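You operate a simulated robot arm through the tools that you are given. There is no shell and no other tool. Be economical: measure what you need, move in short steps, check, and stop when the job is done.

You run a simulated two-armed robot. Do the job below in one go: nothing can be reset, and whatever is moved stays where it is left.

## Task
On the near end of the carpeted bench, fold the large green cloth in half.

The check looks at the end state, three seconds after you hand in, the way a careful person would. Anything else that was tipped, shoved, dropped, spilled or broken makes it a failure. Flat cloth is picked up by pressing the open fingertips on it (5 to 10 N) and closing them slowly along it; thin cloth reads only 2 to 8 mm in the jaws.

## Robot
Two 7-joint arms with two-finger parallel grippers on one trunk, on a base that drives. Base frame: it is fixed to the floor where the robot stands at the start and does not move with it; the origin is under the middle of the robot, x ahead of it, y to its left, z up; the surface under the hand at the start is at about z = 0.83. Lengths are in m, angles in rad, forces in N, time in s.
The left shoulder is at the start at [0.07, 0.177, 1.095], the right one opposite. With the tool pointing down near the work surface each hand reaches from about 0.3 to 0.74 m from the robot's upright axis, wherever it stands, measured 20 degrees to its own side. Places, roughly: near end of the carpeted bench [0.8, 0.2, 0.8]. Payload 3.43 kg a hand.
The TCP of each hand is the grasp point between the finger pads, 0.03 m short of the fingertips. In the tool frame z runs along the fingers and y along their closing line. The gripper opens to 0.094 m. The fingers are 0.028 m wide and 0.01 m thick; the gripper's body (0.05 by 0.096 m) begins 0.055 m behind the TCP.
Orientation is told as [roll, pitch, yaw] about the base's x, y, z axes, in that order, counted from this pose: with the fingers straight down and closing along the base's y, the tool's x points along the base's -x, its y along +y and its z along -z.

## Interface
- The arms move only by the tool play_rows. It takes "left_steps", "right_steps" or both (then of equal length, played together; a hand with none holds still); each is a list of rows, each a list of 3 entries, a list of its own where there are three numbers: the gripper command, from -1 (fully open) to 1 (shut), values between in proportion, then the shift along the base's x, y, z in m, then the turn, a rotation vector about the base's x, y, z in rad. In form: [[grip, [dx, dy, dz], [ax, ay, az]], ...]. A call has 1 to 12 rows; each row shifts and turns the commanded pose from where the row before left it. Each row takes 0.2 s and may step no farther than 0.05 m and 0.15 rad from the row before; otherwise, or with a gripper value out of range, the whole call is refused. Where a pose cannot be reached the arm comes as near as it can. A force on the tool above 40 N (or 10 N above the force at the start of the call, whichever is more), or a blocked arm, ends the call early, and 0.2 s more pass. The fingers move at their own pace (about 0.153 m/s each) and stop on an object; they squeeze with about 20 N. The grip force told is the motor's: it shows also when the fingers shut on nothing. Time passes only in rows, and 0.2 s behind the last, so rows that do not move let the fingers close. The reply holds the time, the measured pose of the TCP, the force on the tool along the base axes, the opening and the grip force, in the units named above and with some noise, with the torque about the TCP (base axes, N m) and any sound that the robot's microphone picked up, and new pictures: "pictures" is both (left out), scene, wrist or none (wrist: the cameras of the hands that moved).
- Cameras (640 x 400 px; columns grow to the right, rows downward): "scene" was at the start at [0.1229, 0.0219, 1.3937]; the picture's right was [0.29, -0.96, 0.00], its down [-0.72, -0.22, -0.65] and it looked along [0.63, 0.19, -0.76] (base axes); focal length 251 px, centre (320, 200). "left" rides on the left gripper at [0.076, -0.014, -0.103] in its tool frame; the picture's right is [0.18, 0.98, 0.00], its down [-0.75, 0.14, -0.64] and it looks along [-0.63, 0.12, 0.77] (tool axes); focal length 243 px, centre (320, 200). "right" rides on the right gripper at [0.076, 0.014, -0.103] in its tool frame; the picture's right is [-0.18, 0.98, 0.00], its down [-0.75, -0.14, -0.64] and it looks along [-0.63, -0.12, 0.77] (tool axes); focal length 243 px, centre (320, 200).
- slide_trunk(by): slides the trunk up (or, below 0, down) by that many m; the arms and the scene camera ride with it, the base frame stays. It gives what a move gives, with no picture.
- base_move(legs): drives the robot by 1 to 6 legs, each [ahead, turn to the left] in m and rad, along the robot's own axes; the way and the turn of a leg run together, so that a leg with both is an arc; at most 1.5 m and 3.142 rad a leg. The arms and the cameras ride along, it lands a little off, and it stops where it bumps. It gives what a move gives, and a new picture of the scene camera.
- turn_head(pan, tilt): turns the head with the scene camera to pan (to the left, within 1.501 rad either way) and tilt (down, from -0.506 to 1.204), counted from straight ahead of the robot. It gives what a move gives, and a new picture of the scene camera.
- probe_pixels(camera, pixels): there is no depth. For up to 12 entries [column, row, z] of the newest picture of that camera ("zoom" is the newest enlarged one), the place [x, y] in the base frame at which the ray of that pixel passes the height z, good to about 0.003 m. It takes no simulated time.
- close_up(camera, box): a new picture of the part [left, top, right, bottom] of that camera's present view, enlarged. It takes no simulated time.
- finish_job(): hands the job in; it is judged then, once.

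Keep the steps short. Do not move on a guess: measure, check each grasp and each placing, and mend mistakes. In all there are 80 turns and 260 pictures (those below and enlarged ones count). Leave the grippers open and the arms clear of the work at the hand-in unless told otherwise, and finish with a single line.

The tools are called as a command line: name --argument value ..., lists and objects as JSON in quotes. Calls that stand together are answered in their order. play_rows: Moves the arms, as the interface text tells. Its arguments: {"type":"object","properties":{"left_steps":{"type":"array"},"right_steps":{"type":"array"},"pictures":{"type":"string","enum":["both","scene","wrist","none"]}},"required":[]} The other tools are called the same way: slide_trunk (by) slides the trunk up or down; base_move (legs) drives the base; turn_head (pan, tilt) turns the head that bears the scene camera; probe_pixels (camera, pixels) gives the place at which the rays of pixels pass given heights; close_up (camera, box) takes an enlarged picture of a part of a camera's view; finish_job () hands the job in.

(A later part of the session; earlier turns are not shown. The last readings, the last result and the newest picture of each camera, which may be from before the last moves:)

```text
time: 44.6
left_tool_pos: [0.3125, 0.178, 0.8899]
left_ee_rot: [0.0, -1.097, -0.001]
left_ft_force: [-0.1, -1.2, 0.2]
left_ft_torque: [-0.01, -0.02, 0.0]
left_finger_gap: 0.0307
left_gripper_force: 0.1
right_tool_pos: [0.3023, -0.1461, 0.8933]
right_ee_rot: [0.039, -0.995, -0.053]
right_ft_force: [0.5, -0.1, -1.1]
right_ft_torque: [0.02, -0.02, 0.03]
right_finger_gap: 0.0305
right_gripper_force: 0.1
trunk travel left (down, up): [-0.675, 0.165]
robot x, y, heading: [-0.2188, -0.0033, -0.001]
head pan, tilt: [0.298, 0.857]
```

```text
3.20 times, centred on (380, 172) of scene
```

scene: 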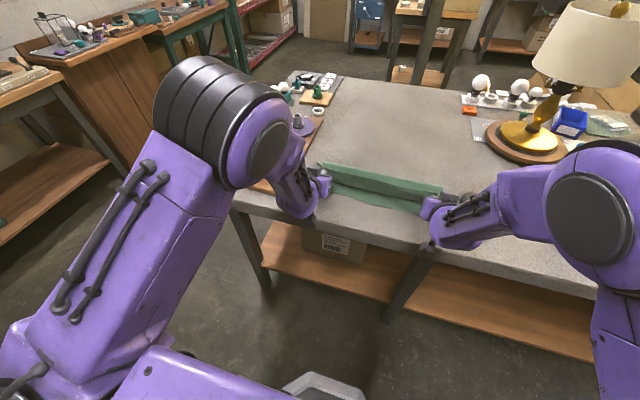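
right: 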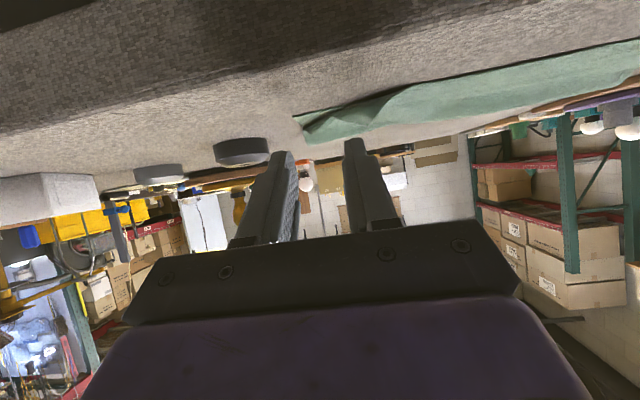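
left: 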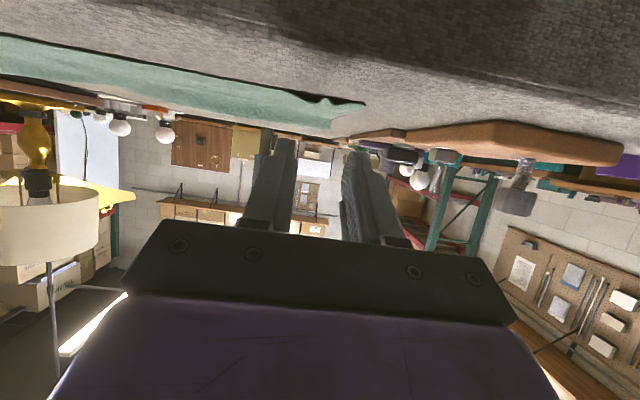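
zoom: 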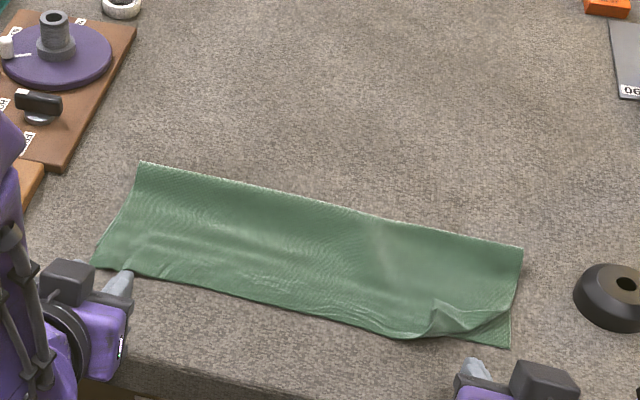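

The left side is flat. The right corner is turned up near zoom (480,315). I'll raise both hands, turn them upright and look closely.

play_rows --left_steps '[[0, [0, 0, 0.03], [0, 0, 0]], [-1, [0, 0, 0.03], [0, 0.1, 0]], [-1, [0.005, 0.01, 0.02], [0, 0.125, 0]], [-1, [0.005, 0.01, 0.02], [0, 0.125, 0]], [-1, [0.005, 0.01, 0.02], [0, 0.125, 0]], [-1, [0.005, 0.01, 0.02], [0, 0.125, 0]], [-1, [0.005, 0.01, 0.02], [0, 0.125, 0]], [-1, [0.005, 0.01, 0.01], [0, 0.125, 0]], [-1, [0.005, 0.01, 0], [0, 0.125, 0]], [-1, [0, 0, 0], [0, 0.125, 0]]]' --right_steps '[[0.35, [0, 0, 0.03], [0, 0, 0]], [0.35, [0, 0, 0.03], [0, 0.1, 0]], [0.35, [0.005, -0.005, 0.02], [0, 0.1125, 0]], [0.35, [0.005, -0.005, 0.02], [0, 0.1125, 0]], [0.35, [0.005, -0.005, 0.02], [0, 0.1125, 0]], [0.35, [0.005, -0.005, 0.02], [0, 0.1125, 0]], [0.35, [0.005, -0.005, 0.02], [0, 0.1125, 0]], [0.35, [0.005, -0.005, 0.01], [0, 0.1125, 0]], [0.35, [0.005, -0.005, 0], [0, 0.1125, 0]], [0.35, [0, 0, 0], [0, 0.1125, 0]]]' --pictures "wrist"

close_up --camera "scene" --box '[300, 140, 460, 240]'

```text
time: 46.8
left_tool_pos: [0.3481, 0.2475, 1.06]
left_ee_rot: [0.0, 0.007, 0.002]
left_ft_force: [0.7, -0.2, 0.7]
left_ft_torque: [0.0, 0.04, 0.0]
left_finger_gap: 0.0939
left_gripper_force: 0.0
right_tool_pos: [0.3376, -0.1753, 1.062]
right_ee_rot: [-0.001, 0.003, -0.001]
right_ft_force: [0.0, 0.0, -0.1]
right_ft_torque: [0.01, 0.02, 0.01]
right_finger_gap: 0.0304
right_gripper_force: 0.2
trunk travel left (down, up): [-0.675, 0.165]
robot x, y, heading: [-0.2215, -0.0023, -0.004]
head pan, tilt: [0.298, 0.857]
```

right: 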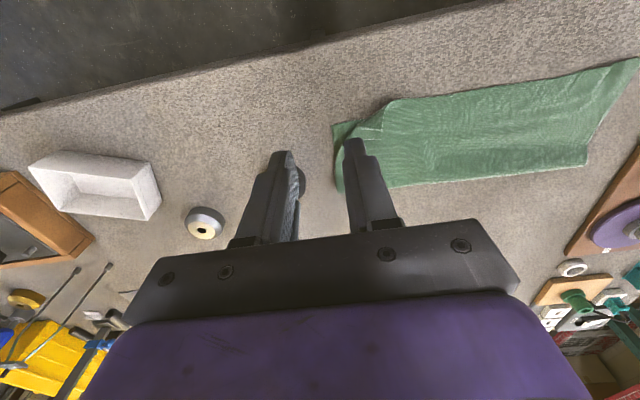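
left: 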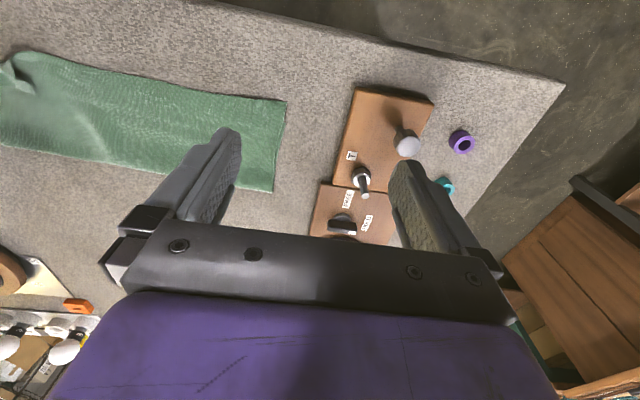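

```text
4.00 times, centred on (380, 190) of scene
```

zoom: 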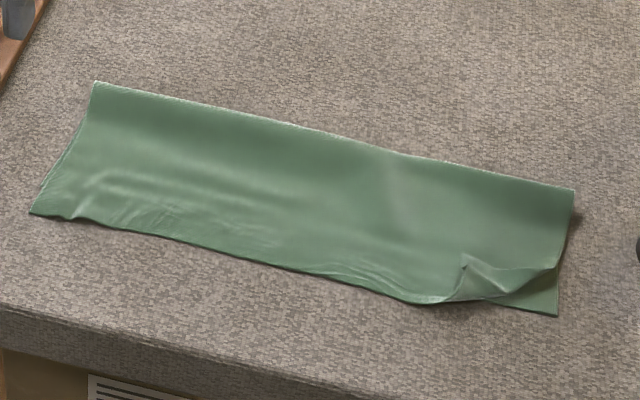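

The left end is neat. At the right, the top layer's corner is folded back with its tip at zoom (465,262). I'll measure it and take a detailed look.

probe_pixels --camera "zoom" --pixels '[[465, 262, 0.838], [440, 303, 0.834], [555, 266, 0.836], [557, 314, 0.832], [510, 292, 0.836], [30, 213, 0.833], [95, 82, 0.836], [573, 190, 0.836], [200, 244, 0.833], [330, 280, 0.833]]'

close_up --camera "right" --box '[310, 80, 450, 200]'

close_up --camera "scene" --box '[400, 190, 450, 225]'

close_up --camera "scene" --box '[300, 170, 350, 205]'

```text
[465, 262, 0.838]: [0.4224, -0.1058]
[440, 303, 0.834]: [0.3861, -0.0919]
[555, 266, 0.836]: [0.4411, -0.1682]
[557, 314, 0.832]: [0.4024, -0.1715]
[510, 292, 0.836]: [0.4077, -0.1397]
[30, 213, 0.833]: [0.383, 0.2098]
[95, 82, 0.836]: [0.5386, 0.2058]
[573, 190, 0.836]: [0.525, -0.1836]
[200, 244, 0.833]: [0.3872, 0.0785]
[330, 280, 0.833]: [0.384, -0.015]
```

```text
3.33 times, centred on (380, 140) of right
```

zoom: 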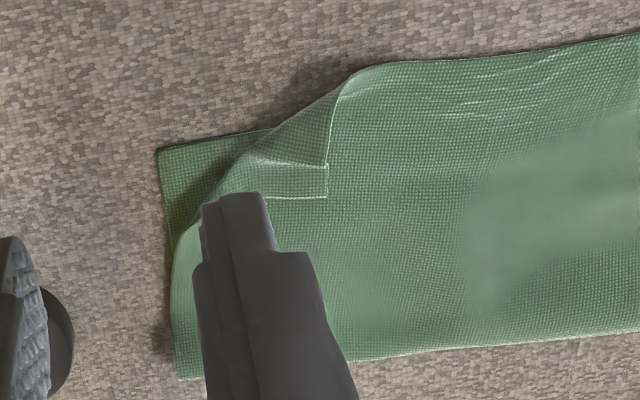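

```text
11.43 times, centred on (425, 208) of scene
```

zoom: 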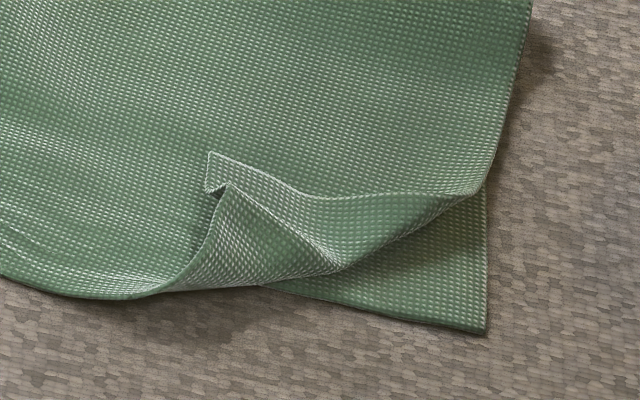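

```text
11.43 times, centred on (325, 188) of scene
```

zoom: 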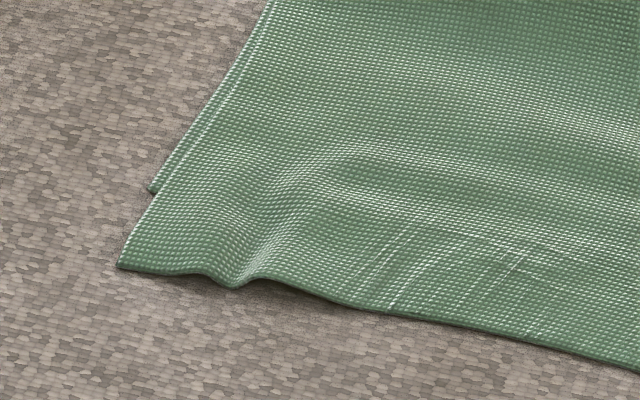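

The top edge lies along the near edge, about 15–18 mm beyond it. The right corner is flipped back, with its tip at (0.422,-0.106). I'll pinch that tip with the right hand, leaning outward again, and unfold it.

play_rows --right_steps '[[0.5, [0.013, 0.0089, -0.027], [0, 0.075, 0]], [0.55, [0.013, 0.0089, -0.027], [0, 0.075, 0]], [0.55, [0.013, 0.0089, -0.027], [0, 0.075, 0]], [0.55, [0.013, 0.0089, -0.027], [0, 0.075, 0]], [0.55, [0.013, 0.0089, -0.027], [0, 0.075, 0]], [0.55, [0.013, 0.0089, -0.025], [0, 0.075, 0]], [0.55, [0, 0, 0], [0, 0, 0]]]' --pictures "wrist"

close_up --camera "right" --box '[240, 80, 420, 240]'

```text
time: 48.4
left_tool_pos: [0.347, 0.2492, 1.0601]
left_ee_rot: [-0.002, 0.001, -0.001]
left_ft_force: [0.0, -0.8, -0.4]
left_ft_torque: [0.01, 0.0, 0.01]
left_finger_gap: 0.0941
left_gripper_force: 0.1
right_tool_pos: [0.3875, -0.1595, 0.894]
right_ee_rot: [-0.004, 0.451, -0.004]
right_ft_force: [0.2, -0.1, 0.0]
right_ft_torque: [0.0, 0.0, 0.02]
right_finger_gap: 0.021
right_gripper_force: 0.1
right hand out of reach, approached as far as the arm can: row 5, 6
trunk travel left (down, up): [-0.675, 0.165]
robot x, y, heading: [-0.2244, 0.0004, -0.002]
head pan, tilt: [0.298, 0.857]
```

right: 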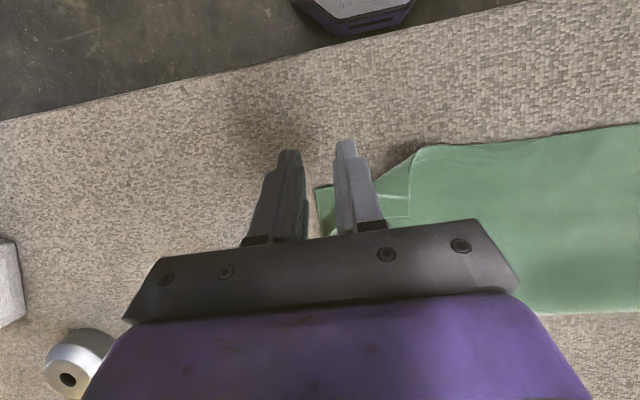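

```text
2.50 times, centred on (330, 160) of right
```

zoom: 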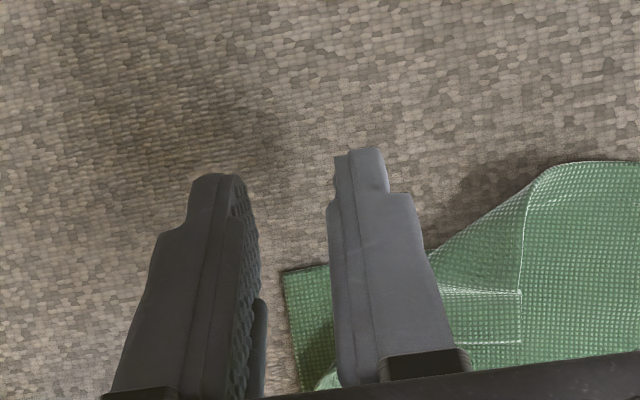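

That pose is out of reach from here with the lean. I'll raise the hand and drive forward 0.07 m.

play_rows --right_steps '[[0.55, [0, 0, 0.03], [0, 0, 0]], [0.55, [0, 0, 0.03], [0, 0, 0]]]' --pictures "none"

base_move --legs '[[0.07, 0]]'

```text
time: 49.0
left_tool_pos: [0.3473, 0.2482, 1.0617]
left_ee_rot: [0.0, 0.001, 0.0]
left_ft_force: [-0.7, 0.1, 0.6]
left_ft_torque: [0.01, 0.05, 0.03]
left_finger_gap: 0.094
left_gripper_force: 0.1
right_tool_pos: [0.388, -0.1605, 0.955]
right_ee_rot: [0.0, 0.451, -0.002]
right_ft_force: [-0.4, 0.2, 0.2]
right_ft_torque: [-0.02, 0.01, -0.04]
right_finger_gap: 0.021
right_gripper_force: 0.1
trunk travel left (down, up): [-0.675, 0.165]
robot x, y, heading: [-0.2227, 0.0024, -0.004]
head pan, tilt: [0.298, 0.857]
```

```text
time: 50.0
left_tool_pos: [0.4067, 0.2477, 1.0675]
left_ee_rot: [-0.001, -0.011, -0.001]
left_ft_force: [-1.7, 0.1, 1.1]
left_ft_torque: [-0.03, -0.09, 0.02]
left_finger_gap: 0.0941
left_gripper_force: 0.1
right_tool_pos: [0.4496, -0.1612, 0.9612]
right_ee_rot: [0.001, 0.439, -0.002]
right_ft_force: [-1.4, -0.2, 1.2]
right_ft_torque: [-0.02, -0.11, -0.01]
right_finger_gap: 0.0211
right_gripper_force: 0.1
trunk travel left (down, up): [-0.675, 0.165]
robot x, y, heading: [-0.1503, 0.0001, -0.004]
head pan, tilt: [0.298, 0.857]
```

scene: 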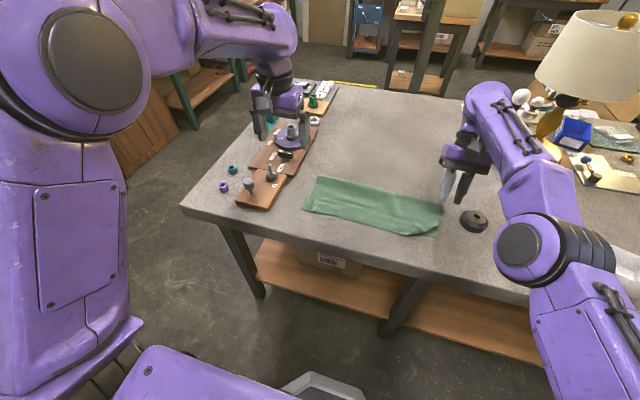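

Now the right hand goes above the flap tip.

play_rows --right_steps '[[0.55, [0, 0, 0], [0, 0, 0]], [0.55, [-0.0127, 0.013, -0.021], [0, 0, 0]], [0.55, [-0.0127, 0.013, -0.021], [0, 0, 0]], [0.55, [-0.0127, 0.013, -0.021], [0, 0, 0]], [0.55, [0, 0, 0], [0, 0, 0]]]' --pictures "wrist"

close_up --camera "right" --box '[240, 80, 420, 240]'

```text
time: 51.2
left_tool_pos: [0.4133, 0.248, 1.0616]
left_ee_rot: [-0.001, 0.001, 0.0]
left_ft_force: [0.7, -0.5, 0.0]
left_ft_torque: [0.01, -0.02, -0.02]
left_finger_gap: 0.094
left_gripper_force: 0.0
right_tool_pos: [0.448, -0.1172, 0.8928]
right_ee_rot: [0.0, 0.448, 0.001]
right_ft_force: [-1.0, 0.6, -0.3]
right_ft_torque: [0.0, -0.02, -0.01]
right_finger_gap: 0.0213
right_gripper_force: 0.2
right hand out of reach, approached as far as the arm can: row 2, 3, 4
trunk travel left (down, up): [-0.675, 0.165]
robot x, y, heading: [-0.1497, -0.0015, 0.004]
head pan, tilt: [0.298, 0.857]
```

right: 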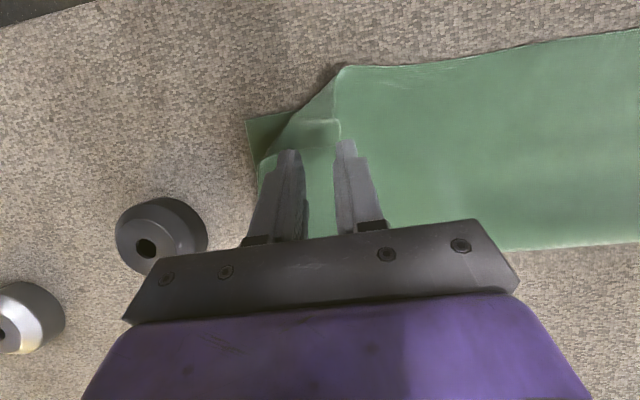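

```text
2.50 times, centred on (330, 160) of right
```

zoom: 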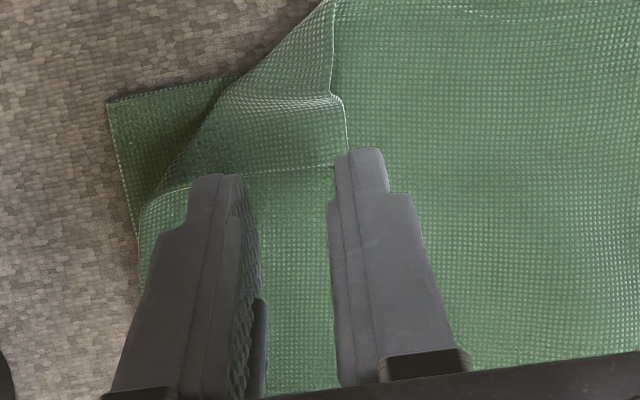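

The hand is about 30 mm too far forward. I'll measure the tip in this view, at right-camera (340,146).

probe_pixels --camera "right" --pixels '[[340, 146, 0.838], [334, 120, 0.84], [334, 82, 0.834], [262, 155, 0.838], [252, 128, 0.832]]'

play_rows --right_steps '[[0.55, [-0.011, -0.001, 0], [0, 0, 0]], [0.55, [-0.011, -0.002, 0], [0, 0, 0]], [0.55, [-0.011, -0.002, 0], [0, 0, 0]], [0.55, [0, 0, 0], [0, 0, 0]]]' --pictures "none"

close_up --camera "right" --box '[240, 80, 420, 240]'

```text
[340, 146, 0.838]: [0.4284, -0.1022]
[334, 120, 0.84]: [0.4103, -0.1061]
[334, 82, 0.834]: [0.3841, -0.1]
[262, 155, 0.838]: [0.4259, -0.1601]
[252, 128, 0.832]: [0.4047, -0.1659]
```

```text
time: 52.2
left_tool_pos: [0.4151, 0.2466, 1.0631]
left_ee_rot: [0.0, -0.001, -0.001]
left_ft_force: [0.2, -0.4, -0.4]
left_ft_torque: [0.0, 0.02, -0.01]
left_finger_gap: 0.0939
left_gripper_force: 0.1
right_tool_pos: [0.4481, -0.1164, 0.8929]
right_ee_rot: [0.0, 0.449, 0.0]
right_ft_force: [-0.8, 0.4, -0.1]
right_ft_torque: [-0.01, 0.0, 0.03]
right_finger_gap: 0.0214
right_gripper_force: 0.0
right hand out of reach, approached as far as the arm can: row 1, 2, 3
trunk travel left (down, up): [-0.675, 0.165]
robot x, y, heading: [-0.1508, -0.0018, 0.001]
head pan, tilt: [0.298, 0.857]
```

```text
2.50 times, centred on (330, 160) of right
```

zoom: 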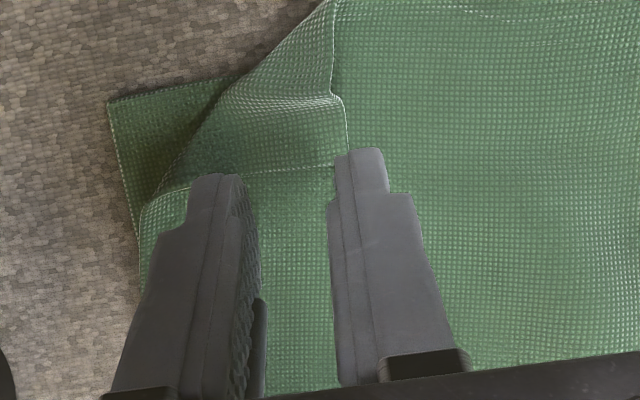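

The arm seems caught at a joint limit in this configuration. I'll raise it, turn it upright and outward to free it, then see where it ends up.

play_rows --right_steps '[[0.55, [0, 0, 0.03], [0, 0, 0]], [0.55, [0, -0.01, 0.03], [0, -0.09, 0]], [0.55, [0, -0.015, 0.03], [0, -0.09, 0]], [0.55, [0, -0.015, 0.03], [0, -0.09, 0]], [0.55, [0, -0.015, 0.03], [0, -0.09, 0]], [0.55, [0, -0.015, 0.02], [0, -0.09, 0]], [0.55, [0, 0, 0], [0, 0, 0]]]' --pictures "scene"

```text
time: 53.8
left_tool_pos: [0.4147, 0.2471, 1.0621]
left_ee_rot: [0.0, 0.0, 0.0]
left_ft_force: [-0.3, -0.4, 0.2]
left_ft_torque: [-0.02, 0.02, -0.01]
left_finger_gap: 0.094
left_gripper_force: 0.1
right_tool_pos: [0.5183, -0.1745, 1.0749]
right_ee_rot: [0.0, -0.002, 0.0]
right_ft_force: [-0.7, 0.5, -0.6]
right_ft_torque: [-0.05, -0.01, 0.04]
right_finger_gap: 0.0213
right_gripper_force: 0.0
right hand out of reach, approached as far as the arm can: row 2, 3, 4, 5, 6
trunk travel left (down, up): [-0.675, 0.165]
robot x, y, heading: [-0.1493, 0.0002, -0.004]
head pan, tilt: [0.298, 0.857]
```

scene: 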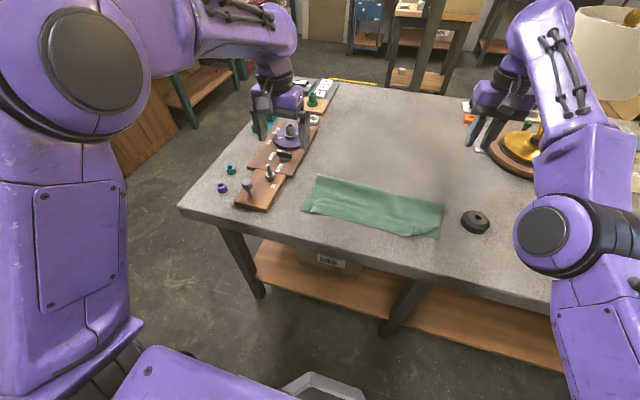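

The right elbow has dropped low, which limits the arm. I'll draw the hand back to its starting position relative to the robot to see if the elbow recovers.

play_rows --right_steps '[[0.55, [-0.03, -0.005, 0], [0, 0, 0]], [0.55, [-0.03, -0.005, 0], [0, 0, 0]], [0.55, [-0.03, -0.005, 0], [0, 0, 0]], [0.55, [-0.03, -0.005, 0], [0, 0, 0]], [0.55, [0, 0, 0], [0, 0, 0]]]' --pictures "scene"

```text
time: 55.0
left_tool_pos: [0.4157, 0.248, 1.0616]
left_ee_rot: [-0.001, 0.001, 0.002]
left_ft_force: [-0.3, 0.1, 0.1]
left_ft_torque: [0.0, -0.04, 0.02]
left_finger_gap: 0.094
left_gripper_force: 0.0
right_tool_pos: [0.5098, -0.1819, 1.1045]
right_ee_rot: [0.001, -0.002, 0.0]
right_ft_force: [0.0, -0.6, 0.1]
right_ft_torque: [0.02, 0.03, -0.02]
right_finger_gap: 0.0212
right_gripper_force: 0.1
right hand out of reach, approached as far as the arm can: row 1, 2, 3, 4
trunk travel left (down, up): [-0.675, 0.165]
robot x, y, heading: [-0.1489, -0.001, 0.0]
head pan, tilt: [0.298, 0.857]
```

scene: 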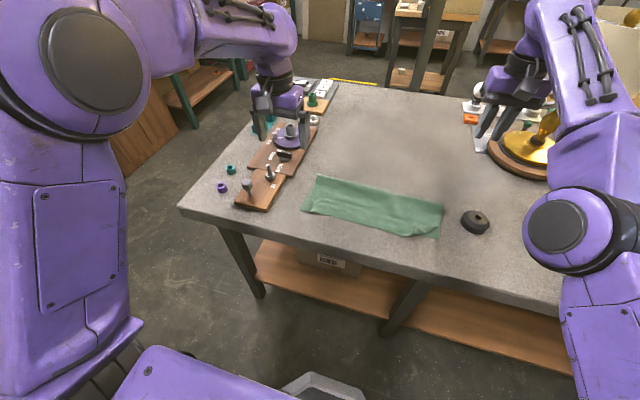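

The right arm stays stuck in this posture, so I'll use the left hand for the corner, which it can reach. First I move the right hand outward out of the way.

play_rows --right_steps '[[0.55, [0, -0.03, 0.005], [0, 0, 0]], [0.0, [0, -0.03, 0.005], [0, 0, 0]], [-1, [0, -0.03, 0.005], [0, 0, 0]], [-1, [0, -0.03, 0.005], [0, 0, 0]], [-1, [0, 0, 0], [0, 0, 0]]]' --pictures "scene"

```text
time: 56.2
left_tool_pos: [0.4157, 0.2494, 1.0608]
left_ee_rot: [0.0, -0.001, 0.0]
left_ft_force: [-0.1, 0.6, 0.5]
left_ft_torque: [-0.03, 0.0, 0.0]
left_finger_gap: 0.0938
left_gripper_force: 0.1
right_tool_pos: [0.5072, -0.2959, 1.1195]
right_ee_rot: [0.001, -0.004, 0.0]
right_ft_force: [0.4, -0.1, 0.5]
right_ft_torque: [0.03, 0.0, -0.03]
right_finger_gap: 0.0941
right_gripper_force: 0.1
right hand out of reach, approached as far as the arm can: row 4
trunk travel left (down, up): [-0.675, 0.165]
robot x, y, heading: [-0.1529, 0.0018, 0.001]
head pan, tilt: [0.298, 0.857]
```

scene: 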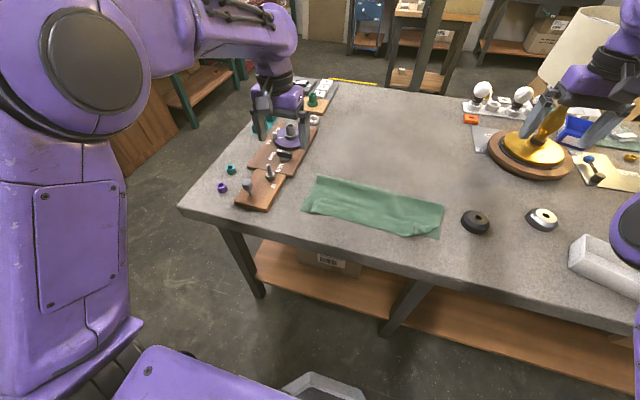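

The right hand is clear and nothing was touched. Now a close look at the flap.

close_up --camera "scene" --box '[385, 185, 455, 245]'

close_up --camera "scene" --box '[480, 0, 640, 260]'

```text
6.67 times, centred on (420, 215) of scene
```

zoom: 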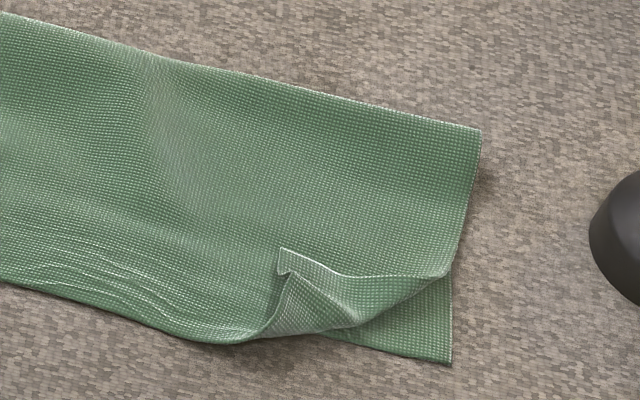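

```text
1.54 times, centred on (560, 130) of scene
```

zoom: 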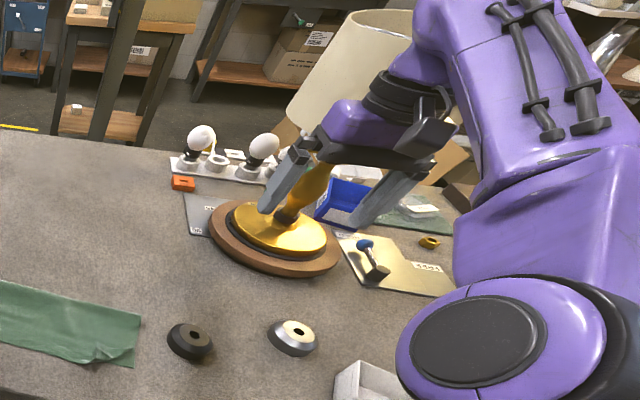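

The flap has a standing ridge, the old pinch bunch, from zoom (290,277) to (350,322), which should be easy to pinch. I'll measure it.

close_up --camera "scene" --box '[385, 185, 455, 245]'

probe_pixels --camera "zoom" --pixels '[[283, 250, 0.838], [290, 275, 0.842], [350, 322, 0.842], [265, 335, 0.838], [450, 270, 0.838], [450, 361, 0.832], [400, 276, 0.84], [235, 342, 0.834]]'

```text
6.67 times, centred on (420, 215) of scene
```

zoom: 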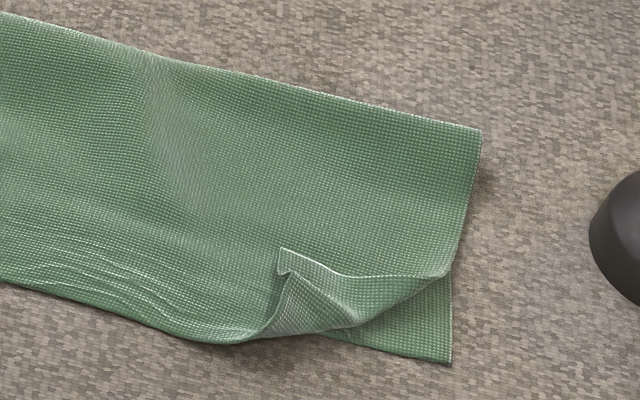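

```text
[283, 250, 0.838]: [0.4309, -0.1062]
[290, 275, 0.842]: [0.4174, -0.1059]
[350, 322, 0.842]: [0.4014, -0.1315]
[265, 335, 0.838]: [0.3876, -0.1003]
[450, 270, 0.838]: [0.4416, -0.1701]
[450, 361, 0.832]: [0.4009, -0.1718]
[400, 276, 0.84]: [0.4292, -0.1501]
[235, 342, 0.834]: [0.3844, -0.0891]
```

The flap's corner tip is at (0.431,-0.106) and needs to go to about (0.385,-0.172). I'll bring the left hand over it, turned 1.15 rad so the fingers close across the direction of unfolding.

play_rows --left_steps '[[-0.5, [0, -0.0464, -0.012], [0, 0, 0.144]], [0, [0, -0.0464, -0.012], [0, 0, 0.144]], [0.5, [0, -0.0464, -0.012], [0, 0, 0.144]], [0.53, [0, -0.0464, -0.012], [0, 0, 0.144]], [0.53, [0, -0.0464, -0.012], [0, 0, 0.144]], [0.53, [0, -0.0464, -0.012], [0, 0, 0.144]], [0.53, [0, -0.0464, -0.012], [0, 0, 0.144]], [0.53, [0.002, -0.0464, -0.012], [0, 0, 0.144]], [0.53, [0, 0, 0], [0, 0, 0]]]'

```text
time: 58.2
left_tool_pos: [0.4108, -0.1242, 0.9675]
left_ee_rot: [-0.003, -0.001, 1.106]
left_ft_force: [0.2, -0.6, 0.4]
left_ft_torque: [-0.02, 0.04, 0.0]
left_finger_gap: 0.0223
left_gripper_force: 0.2
left hand out of reach, approached as far as the arm can: row 8
right_tool_pos: [0.507, -0.2938, 1.1194]
right_ee_rot: [-0.001, -0.006, 0.001]
right_ft_force: [-0.3, 0.4, 0.4]
right_ft_torque: [0.01, -0.04, -0.01]
right_finger_gap: 0.0943
right_gripper_force: 0.0
trunk travel left (down, up): [-0.675, 0.165]
robot x, y, heading: [-0.1485, -0.0003, 0.0]
head pan, tilt: [0.298, 0.857]
```

scene: 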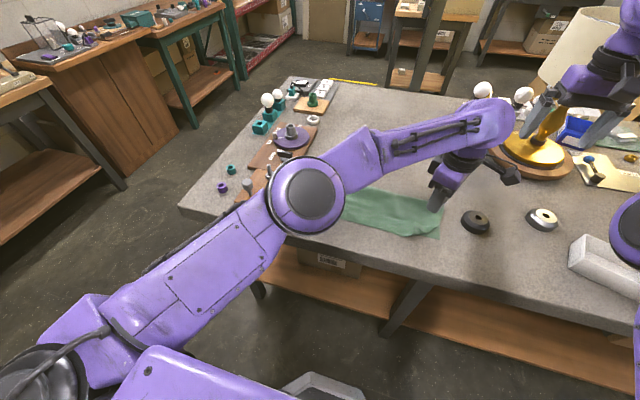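
left: 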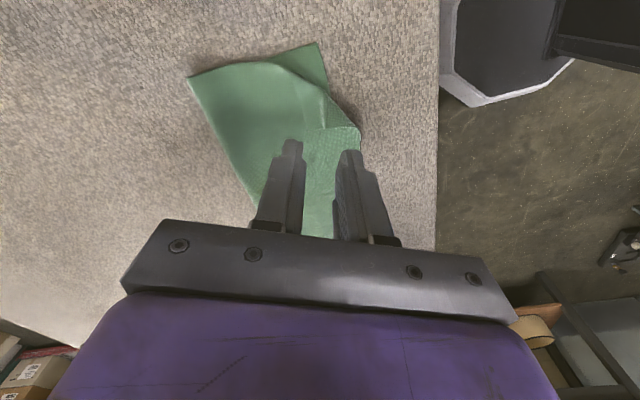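

The left hand is over the flap at about its yaw limit. I'll back the yaw off slightly, lean a little and lower towards the flap.

play_rows --left_steps '[[0.53, [0, 0, 0], [0, 0, -0.1]], [0.53, [0.002, 0.001, -0.02], [-0.09, 0.043, 0]], [0.53, [0.002, 0.001, -0.02], [-0.09, 0.043, 0]], [0.53, [0.002, 0, -0.02], [-0.09, 0.043, 0]], [0.53, [0, 0, -0.01], [0, 0, 0]], [0.53, [0, 0, 0], [0, 0, 0]]]' --pictures "none"

close_up --camera "left" --box '[200, 40, 440, 240]'

```text
time: 59.6
left_tool_pos: [0.4233, -0.1214, 0.8948]
left_ee_rot: [-0.024, 0.298, 1.049]
left_ft_force: [0.0, 0.0, -0.7]
left_ft_torque: [0.0, 0.0, 0.0]
left_finger_gap: 0.0221
left_gripper_force: 0.1
right_tool_pos: [0.5073, -0.2963, 1.1196]
right_ee_rot: [-0.001, -0.005, 0.0]
right_ft_force: [0.4, 0.0, 0.1]
right_ft_torque: [0.01, 0.01, -0.01]
right_finger_gap: 0.094
right_gripper_force: 0.0
trunk travel left (down, up): [-0.675, 0.165]
robot x, y, heading: [-0.1523, -0.0005, 0.005]
head pan, tilt: [0.298, 0.857]
```

```text
2.00 times, centred on (320, 140) of left
```

zoom: 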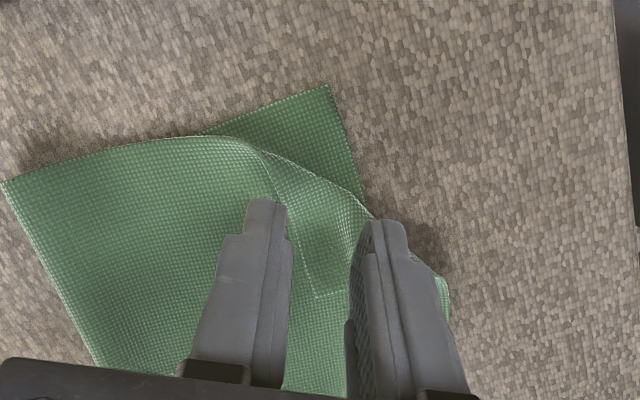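

The flap tip shows between the fingers at zoom (318,297), but the left finger is off the flap. I'll measure its outline here.

probe_pixels --camera "zoom" --pixels '[[318, 297, 0.838], [265, 155, 0.84], [375, 216, 0.84], [350, 290, 0.838], [330, 240, 0.84], [330, 85, 0.832]]'

```text
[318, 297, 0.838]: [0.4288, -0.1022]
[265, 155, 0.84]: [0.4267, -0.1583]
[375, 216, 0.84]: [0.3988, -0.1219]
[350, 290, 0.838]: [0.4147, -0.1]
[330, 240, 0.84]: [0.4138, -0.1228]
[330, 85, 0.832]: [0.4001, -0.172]
```

The flap is centred near (0.413,-0.122). I'll shift the hand 12 mm, narrow the gap to 18 mm and lower it.

play_rows --left_steps '[[0.62, [-0.006, -0.0015, 0], [0, 0, 0]], [0.62, [-0.006, -0.0015, -0.008], [0, 0, 0]], [0.62, [0, 0, -0.01], [0, 0, 0]], [0.62, [0, 0, -0.005], [0, 0, 0]], [0.62, [0, 0, -0.002], [0, 0, 0]], [0.62, [0, 0, -0.002], [0, 0, 0]], [0.62, [0, 0, 0], [0, 0, 0]]]' --pictures "none"

close_up --camera "left" --box '[200, 40, 440, 240]'

```text
time: 61.2
left_tool_pos: [0.4111, -0.1257, 0.8699]
left_ee_rot: [-0.022, 0.298, 1.048]
left_ft_force: [-0.5, -0.3, -0.5]
left_ft_torque: [-0.05, -0.04, -0.03]
left_finger_gap: 0.0179
left_gripper_force: 0.1
right_tool_pos: [0.5078, -0.2958, 1.1195]
right_ee_rot: [0.001, -0.003, 0.002]
right_ft_force: [0.0, -0.4, -0.2]
right_ft_torque: [0.0, -0.01, -0.02]
right_finger_gap: 0.094
right_gripper_force: 0.0
trunk travel left (down, up): [-0.675, 0.165]
robot x, y, heading: [-0.1523, 0.0026, -0.002]
head pan, tilt: [0.298, 0.857]
```

```text
2.00 times, centred on (320, 140) of left
```

zoom: 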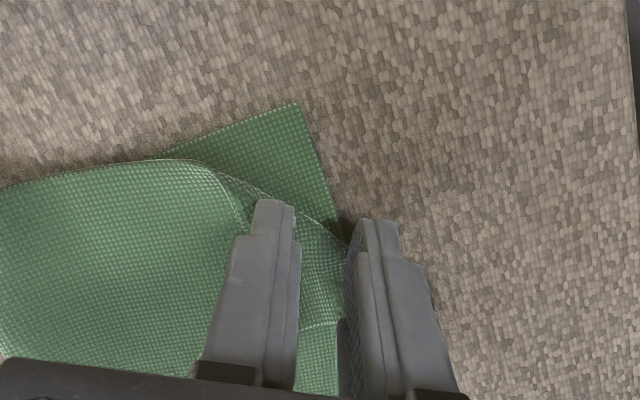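

The fingertips are slightly past the flap's wide part. I'll shift back about 8 mm and press gently.

play_rows --left_steps '[[0.62, [0.0066, 0.0055, 0], [0, 0, 0]], [0.62, [0, 0, -0.0015], [0, 0, 0]], [0.62, [0, 0, -0.0015], [0, 0, 0]], [0.62, [0, 0, -0.0015], [0, 0, 0]], [0.62, [0, 0, 0], [0, 0, 0]]]' --pictures "none"

close_up --camera "left" --box '[200, 40, 440, 240]'

```text
time: 62.4
left_tool_pos: [0.417, -0.1183, 0.8656]
left_ee_rot: [-0.024, 0.3, 1.05]
left_ft_force: [0.7, -0.6, 6.7]
left_ft_torque: [0.04, 0.07, 0.04]
left_finger_gap: 0.0178
left_gripper_force: 0.0
right_tool_pos: [0.5064, -0.2967, 1.1203]
right_ee_rot: [-0.001, -0.004, 0.001]
right_ft_force: [-0.3, 0.4, -0.1]
right_ft_torque: [0.01, -0.03, 0.01]
right_finger_gap: 0.0939
right_gripper_force: 0.0
trunk travel left (down, up): [-0.675, 0.165]
robot x, y, heading: [-0.1486, -0.001, 0.001]
head pan, tilt: [0.298, 0.857]
```

```text
2.00 times, centred on (320, 140) of left
```

zoom: 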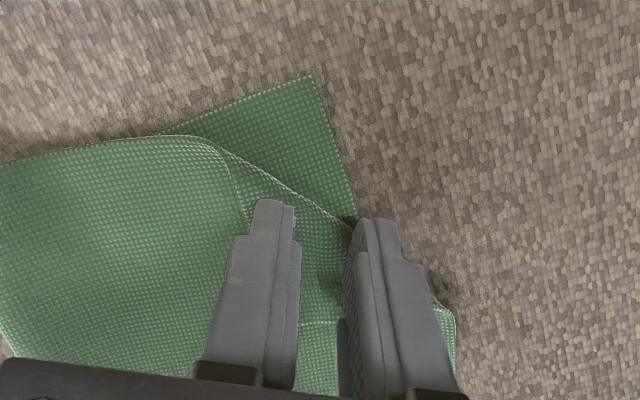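

Pressing at 6.7 N. I'll close slowly, then lift 12 mm.

play_rows --left_steps '[[0.68, [0, 0, 0], [0, 0, 0]], [0.74, [0, 0, 0], [0, 0, 0]], [0.8, [0, 0, 0], [0, 0, 0]], [0.86, [0, 0, 0], [0, 0, 0]], [0.92, [0, 0, 0], [0, 0, 0]], [1, [0, 0, 0], [0, 0, 0]], [1, [0, 0, 0], [0, 0, 0]], [1, [0, 0, 0.008], [0, 0, 0]], [1, [0, 0, 0.008], [0, 0, 0]]]' --pictures "none"

close_up --camera "left" --box '[200, 40, 440, 240]'

close_up --camera "scene" --box '[340, 150, 480, 250]'

```text
time: 64.4
left_tool_pos: [0.4174, -0.1198, 0.8801]
left_ee_rot: [-0.023, 0.297, 1.047]
left_ft_force: [-0.3, -0.8, -0.6]
left_ft_torque: [0.01, -0.05, 0.04]
left_finger_gap: 0.0014
left_gripper_force: 20.0
right_tool_pos: [0.5082, -0.2955, 1.1196]
right_ee_rot: [0.0, -0.005, 0.001]
right_ft_force: [0.2, 0.2, -0.8]
right_ft_torque: [0.0, 0.01, -0.01]
right_finger_gap: 0.0943
right_gripper_force: 0.1
trunk travel left (down, up): [-0.675, 0.165]
robot x, y, heading: [-0.1525, -0.0021, -0.007]
head pan, tilt: [0.298, 0.857]
```

```text
2.00 times, centred on (320, 140) of left
```

zoom: 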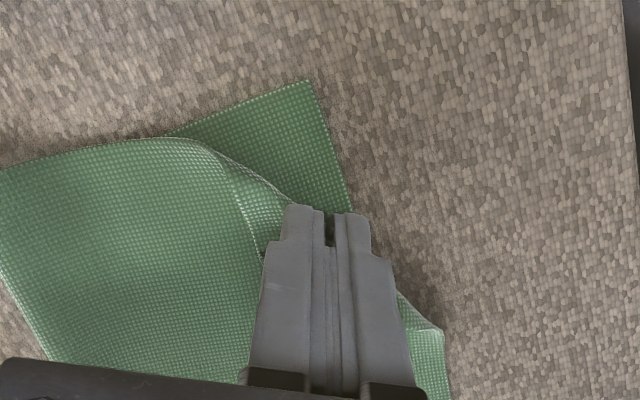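

```text
4.00 times, centred on (410, 200) of scene
```

zoom: 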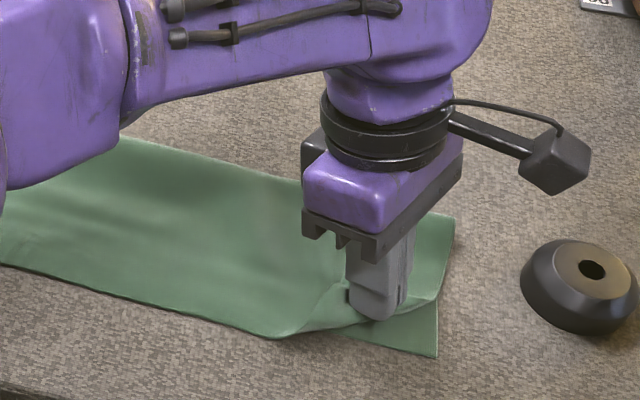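

The jaw reads only 1.4 mm. I'll lift another 20 mm while moving towards the target, to see if the flap follows.

play_rows --left_steps '[[1, [0, -0.003, 0.01], [0.06, -0.035, 0]], [1, [-0.004, -0.008, 0.01], [0.087, -0.05, 0]], [1, [0, 0, 0], [0, 0, 0]]]' --pictures "none"

close_up --camera "left" --box '[200, 40, 440, 240]'

close_up --camera "scene" --box '[340, 150, 480, 250]'

```text
time: 65.2
left_tool_pos: [0.414, -0.1293, 0.9]
left_ee_rot: [-0.023, 0.128, 1.05]
left_ft_force: [0.2, 0.3, -0.7]
left_ft_torque: [0.03, -0.01, 0.01]
left_finger_gap: 0.0002
left_gripper_force: 19.7
right_tool_pos: [0.5084, -0.2952, 1.1199]
right_ee_rot: [0.0, -0.004, 0.001]
right_ft_force: [-0.9, 0.6, -0.6]
right_ft_torque: [0.02, -0.02, -0.04]
right_finger_gap: 0.0941
right_gripper_force: 0.0
trunk travel left (down, up): [-0.675, 0.165]
robot x, y, heading: [-0.1533, 0.0017, 0.001]
head pan, tilt: [0.298, 0.857]
```

```text
2.00 times, centred on (320, 140) of left
```

zoom: 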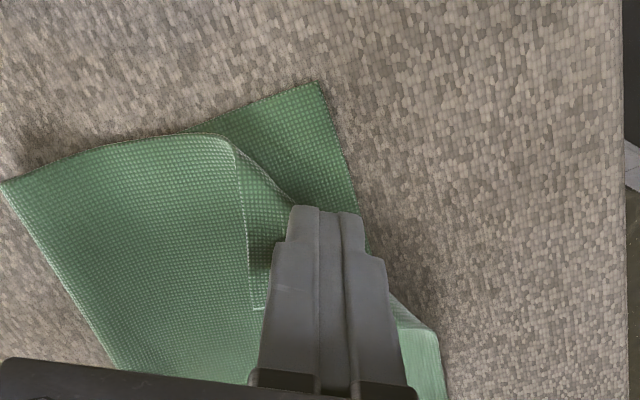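

```text
4.00 times, centred on (410, 200) of scene
```

zoom: 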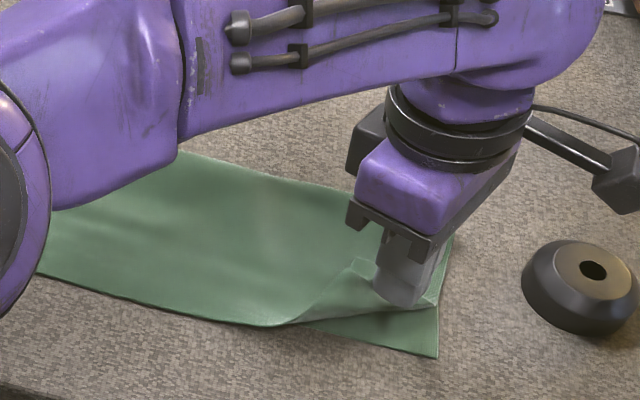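

The flap slipped out. I'll retry with vertical fingers at yaw 0.79, aligned with the flap corner, and a wider gap. First I position above it and look.

play_rows --left_steps '[[0.4, [0, 0.007, 0.005], [0.065, -0.037, 0]], [0.4, [0.002, 0.007, 0], [0.05, -0.03, 0]], [0.4, [0, 0, 0], [0, 0, -0.13]], [0.4, [0, 0, 0], [0, 0, -0.13]], [0.4, [0, 0, 0], [0, 0, 0]]]' --pictures "none"

close_up --camera "left" --box '[200, 40, 440, 240]'

```text
time: 66.4
left_tool_pos: [0.416, -0.1152, 0.9059]
left_ee_rot: [-0.024, -0.004, 0.787]
left_ft_force: [-0.8, 0.6, 0.1]
left_ft_torque: [-0.02, -0.02, -0.02]
left_finger_gap: 0.0282
left_gripper_force: 0.0
right_tool_pos: [0.5079, -0.2965, 1.1192]
right_ee_rot: [0.001, -0.003, 0.0]
right_ft_force: [-0.1, 0.6, 0.2]
right_ft_torque: [0.0, -0.01, -0.04]
right_finger_gap: 0.0939
right_gripper_force: 0.1
trunk travel left (down, up): [-0.675, 0.165]
robot x, y, heading: [-0.1474, -0.0013, -0.0]
head pan, tilt: [0.298, 0.857]
```

```text
2.00 times, centred on (320, 140) of left
```

zoom: 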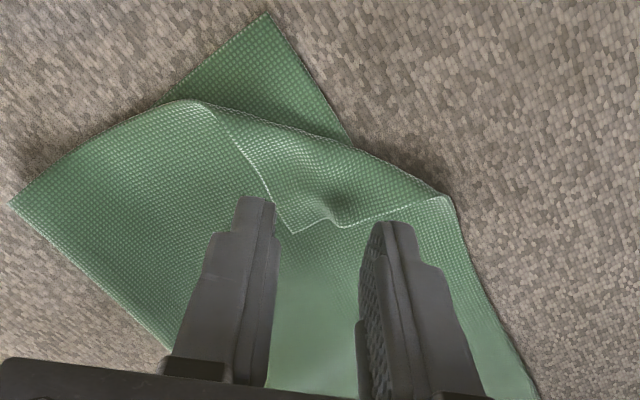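

Now I see it clearly: tip at zoom (293,232), side edge to (210,108), and a raised bump at (335,208). I'll measure these.

probe_pixels --camera "zoom" --pixels '[[293, 232, 0.838], [335, 215, 0.842], [335, 190, 0.846], [210, 108, 0.838], [445, 198, 0.836], [340, 145, 0.838], [265, 15, 0.832]]'

```text
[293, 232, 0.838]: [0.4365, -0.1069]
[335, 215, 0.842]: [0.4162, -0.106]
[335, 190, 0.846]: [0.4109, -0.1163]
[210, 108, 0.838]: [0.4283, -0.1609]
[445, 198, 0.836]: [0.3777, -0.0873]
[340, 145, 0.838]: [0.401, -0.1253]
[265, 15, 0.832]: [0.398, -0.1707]
```

The bump runs from (0.416,-0.106) to (0.411,-0.116). I'll straddle it with the fingers at (0.411,-0.117) and lower.

play_rows --left_steps '[[0.4, [-0.005, -0.002, -0.01], [0, 0, 0.1]], [0.4, [0, 0, -0.01], [0, 0, 0.1]], [0.4, [0, 0, -0.01], [0, 0, 0]], [0.4, [0, 0, -0.005], [0, 0, 0]], [0.4, [0, 0, -0.003], [0, 0, 0]], [0.4, [0, 0, -0.002], [0, 0, 0]], [0.4, [0, 0, -0.001], [0, 0, 0]], [0.4, [0, 0, 0], [0, 0, 0]]]' --pictures "none"

close_up --camera "left" --box '[200, 40, 440, 240]'

```text
time: 68.2
left_tool_pos: [0.4108, -0.1168, 0.8637]
left_ee_rot: [-0.023, -0.005, 0.988]
left_ft_force: [0.4, 0.8, 1.5]
left_ft_torque: [-0.02, 0.0, 0.0]
left_finger_gap: 0.0282
left_gripper_force: 0.0
right_tool_pos: [0.5071, -0.2963, 1.1187]
right_ee_rot: [0.0, -0.003, 0.001]
right_ft_force: [1.1, 0.1, 0.4]
right_ft_torque: [-0.01, 0.01, 0.0]
right_finger_gap: 0.0942
right_gripper_force: 0.0
trunk travel left (down, up): [-0.675, 0.165]
robot x, y, heading: [-0.1485, 0.0027, 0.001]
head pan, tilt: [0.298, 0.857]
```

```text
2.00 times, centred on (320, 140) of left
```

zoom: 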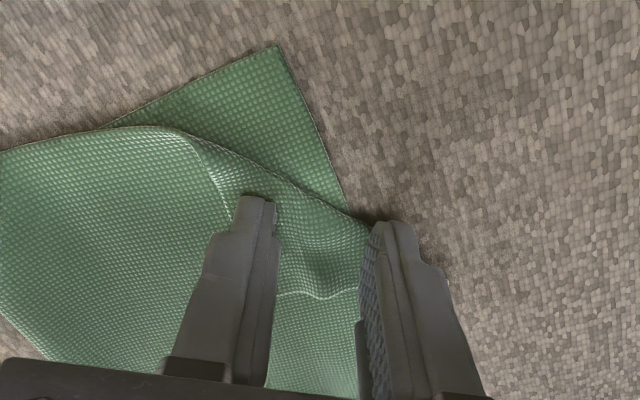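

The fingers straddle the flap with light contact. I'll press about 1 mm more, close slowly and lift 15 mm.

play_rows --left_steps '[[0.4, [0, 0, -0.001], [0, 0, 0]], [0.46, [0, 0, 0], [0, 0, 0]], [0.53, [0, 0, 0], [0, 0, 0]], [0.6, [0, 0, 0], [0, 0, 0]], [0.67, [0, 0, 0], [0, 0, 0]], [0.74, [0, 0, 0], [0, 0, 0]], [0.81, [0, 0, 0], [0, 0, 0]], [0.88, [0, 0, 0], [0, 0, 0]], [0.95, [0, 0, 0], [0, 0, 0]], [1, [0, 0, 0], [0, 0, 0]], [1, [0, 0, 0], [0, 0, 0]], [1, [0, 0, 0.012], [0, 0, 0]]]' --pictures "none"

close_up --camera "left" --box '[200, 40, 440, 240]'

```text
time: 70.8
left_tool_pos: [0.4103, -0.1189, 0.8743]
left_ee_rot: [-0.023, -0.003, 0.988]
left_ft_force: [-0.4, 1.2, -0.8]
left_ft_torque: [0.01, -0.01, -0.01]
left_finger_gap: 0.0021
left_gripper_force: 20.1
right_tool_pos: [0.5071, -0.2964, 1.1187]
right_ee_rot: [0.0, -0.004, 0.0]
right_ft_force: [-0.1, 0.1, 1.2]
right_ft_torque: [-0.03, 0.03, 0.01]
right_finger_gap: 0.0939
right_gripper_force: 0.1
trunk travel left (down, up): [-0.675, 0.165]
robot x, y, heading: [-0.15, -0.0001, -0.001]
head pan, tilt: [0.298, 0.857]
```

```text
2.00 times, centred on (320, 140) of left
```

zoom: 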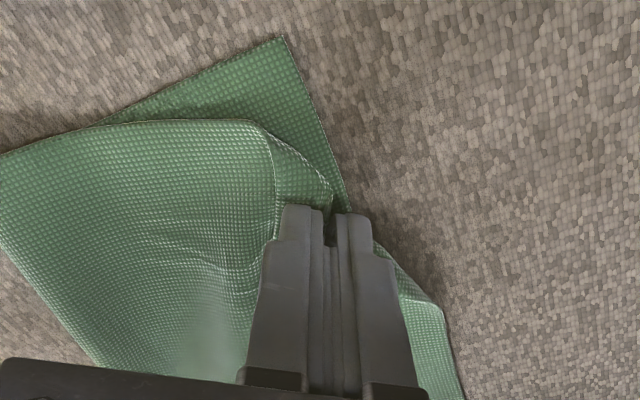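

Gripped at 2.1 mm. I'll lift further while moving outward and turning, and check that the flap follows.

play_rows --left_steps '[[1, [0, 0, 0.012], [0, 0, 0]], [1, [-0.002, -0.006, 0.012], [0.084, -0.055, 0]], [1, [-0.005, -0.012, 0.006], [0.084, -0.055, 0]], [1, [0, 0, 0], [0, 0, 0]]]' --pictures "none"

close_up --camera "left" --box '[160, 20, 440, 240]'

close_up --camera "scene" --box '[340, 150, 480, 250]'

```text
time: 71.8
left_tool_pos: [0.4055, -0.1303, 0.9045]
left_ee_rot: [-0.023, -0.195, 0.983]
left_ft_force: [-0.3, 0.4, 1.4]
left_ft_torque: [0.0, -0.01, -0.01]
left_finger_gap: 0.0019
left_gripper_force: 20.2
left hand out of reach, approached as far as the arm can: row 3
right_tool_pos: [0.5075, -0.2949, 1.1186]
right_ee_rot: [0.001, -0.002, 0.0]
right_ft_force: [-0.3, 0.1, 0.0]
right_ft_torque: [-0.02, -0.03, -0.02]
right_finger_gap: 0.0938
right_gripper_force: 0.1
trunk travel left (down, up): [-0.675, 0.165]
robot x, y, heading: [-0.1488, -0.0015, -0.003]
head pan, tilt: [0.298, 0.857]
```

```text
1.82 times, centred on (300, 130) of left
```

zoom: 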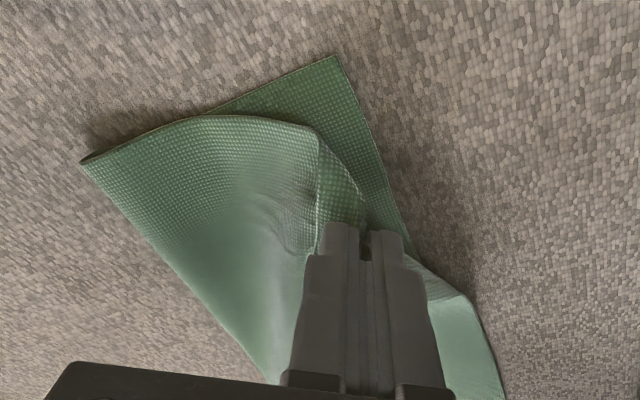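

```text
4.00 times, centred on (410, 200) of scene
```

zoom: 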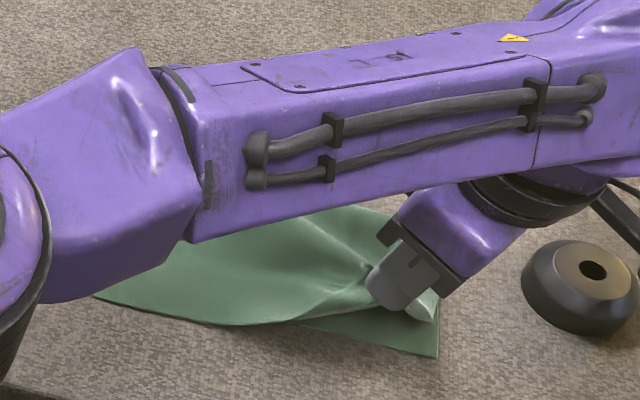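

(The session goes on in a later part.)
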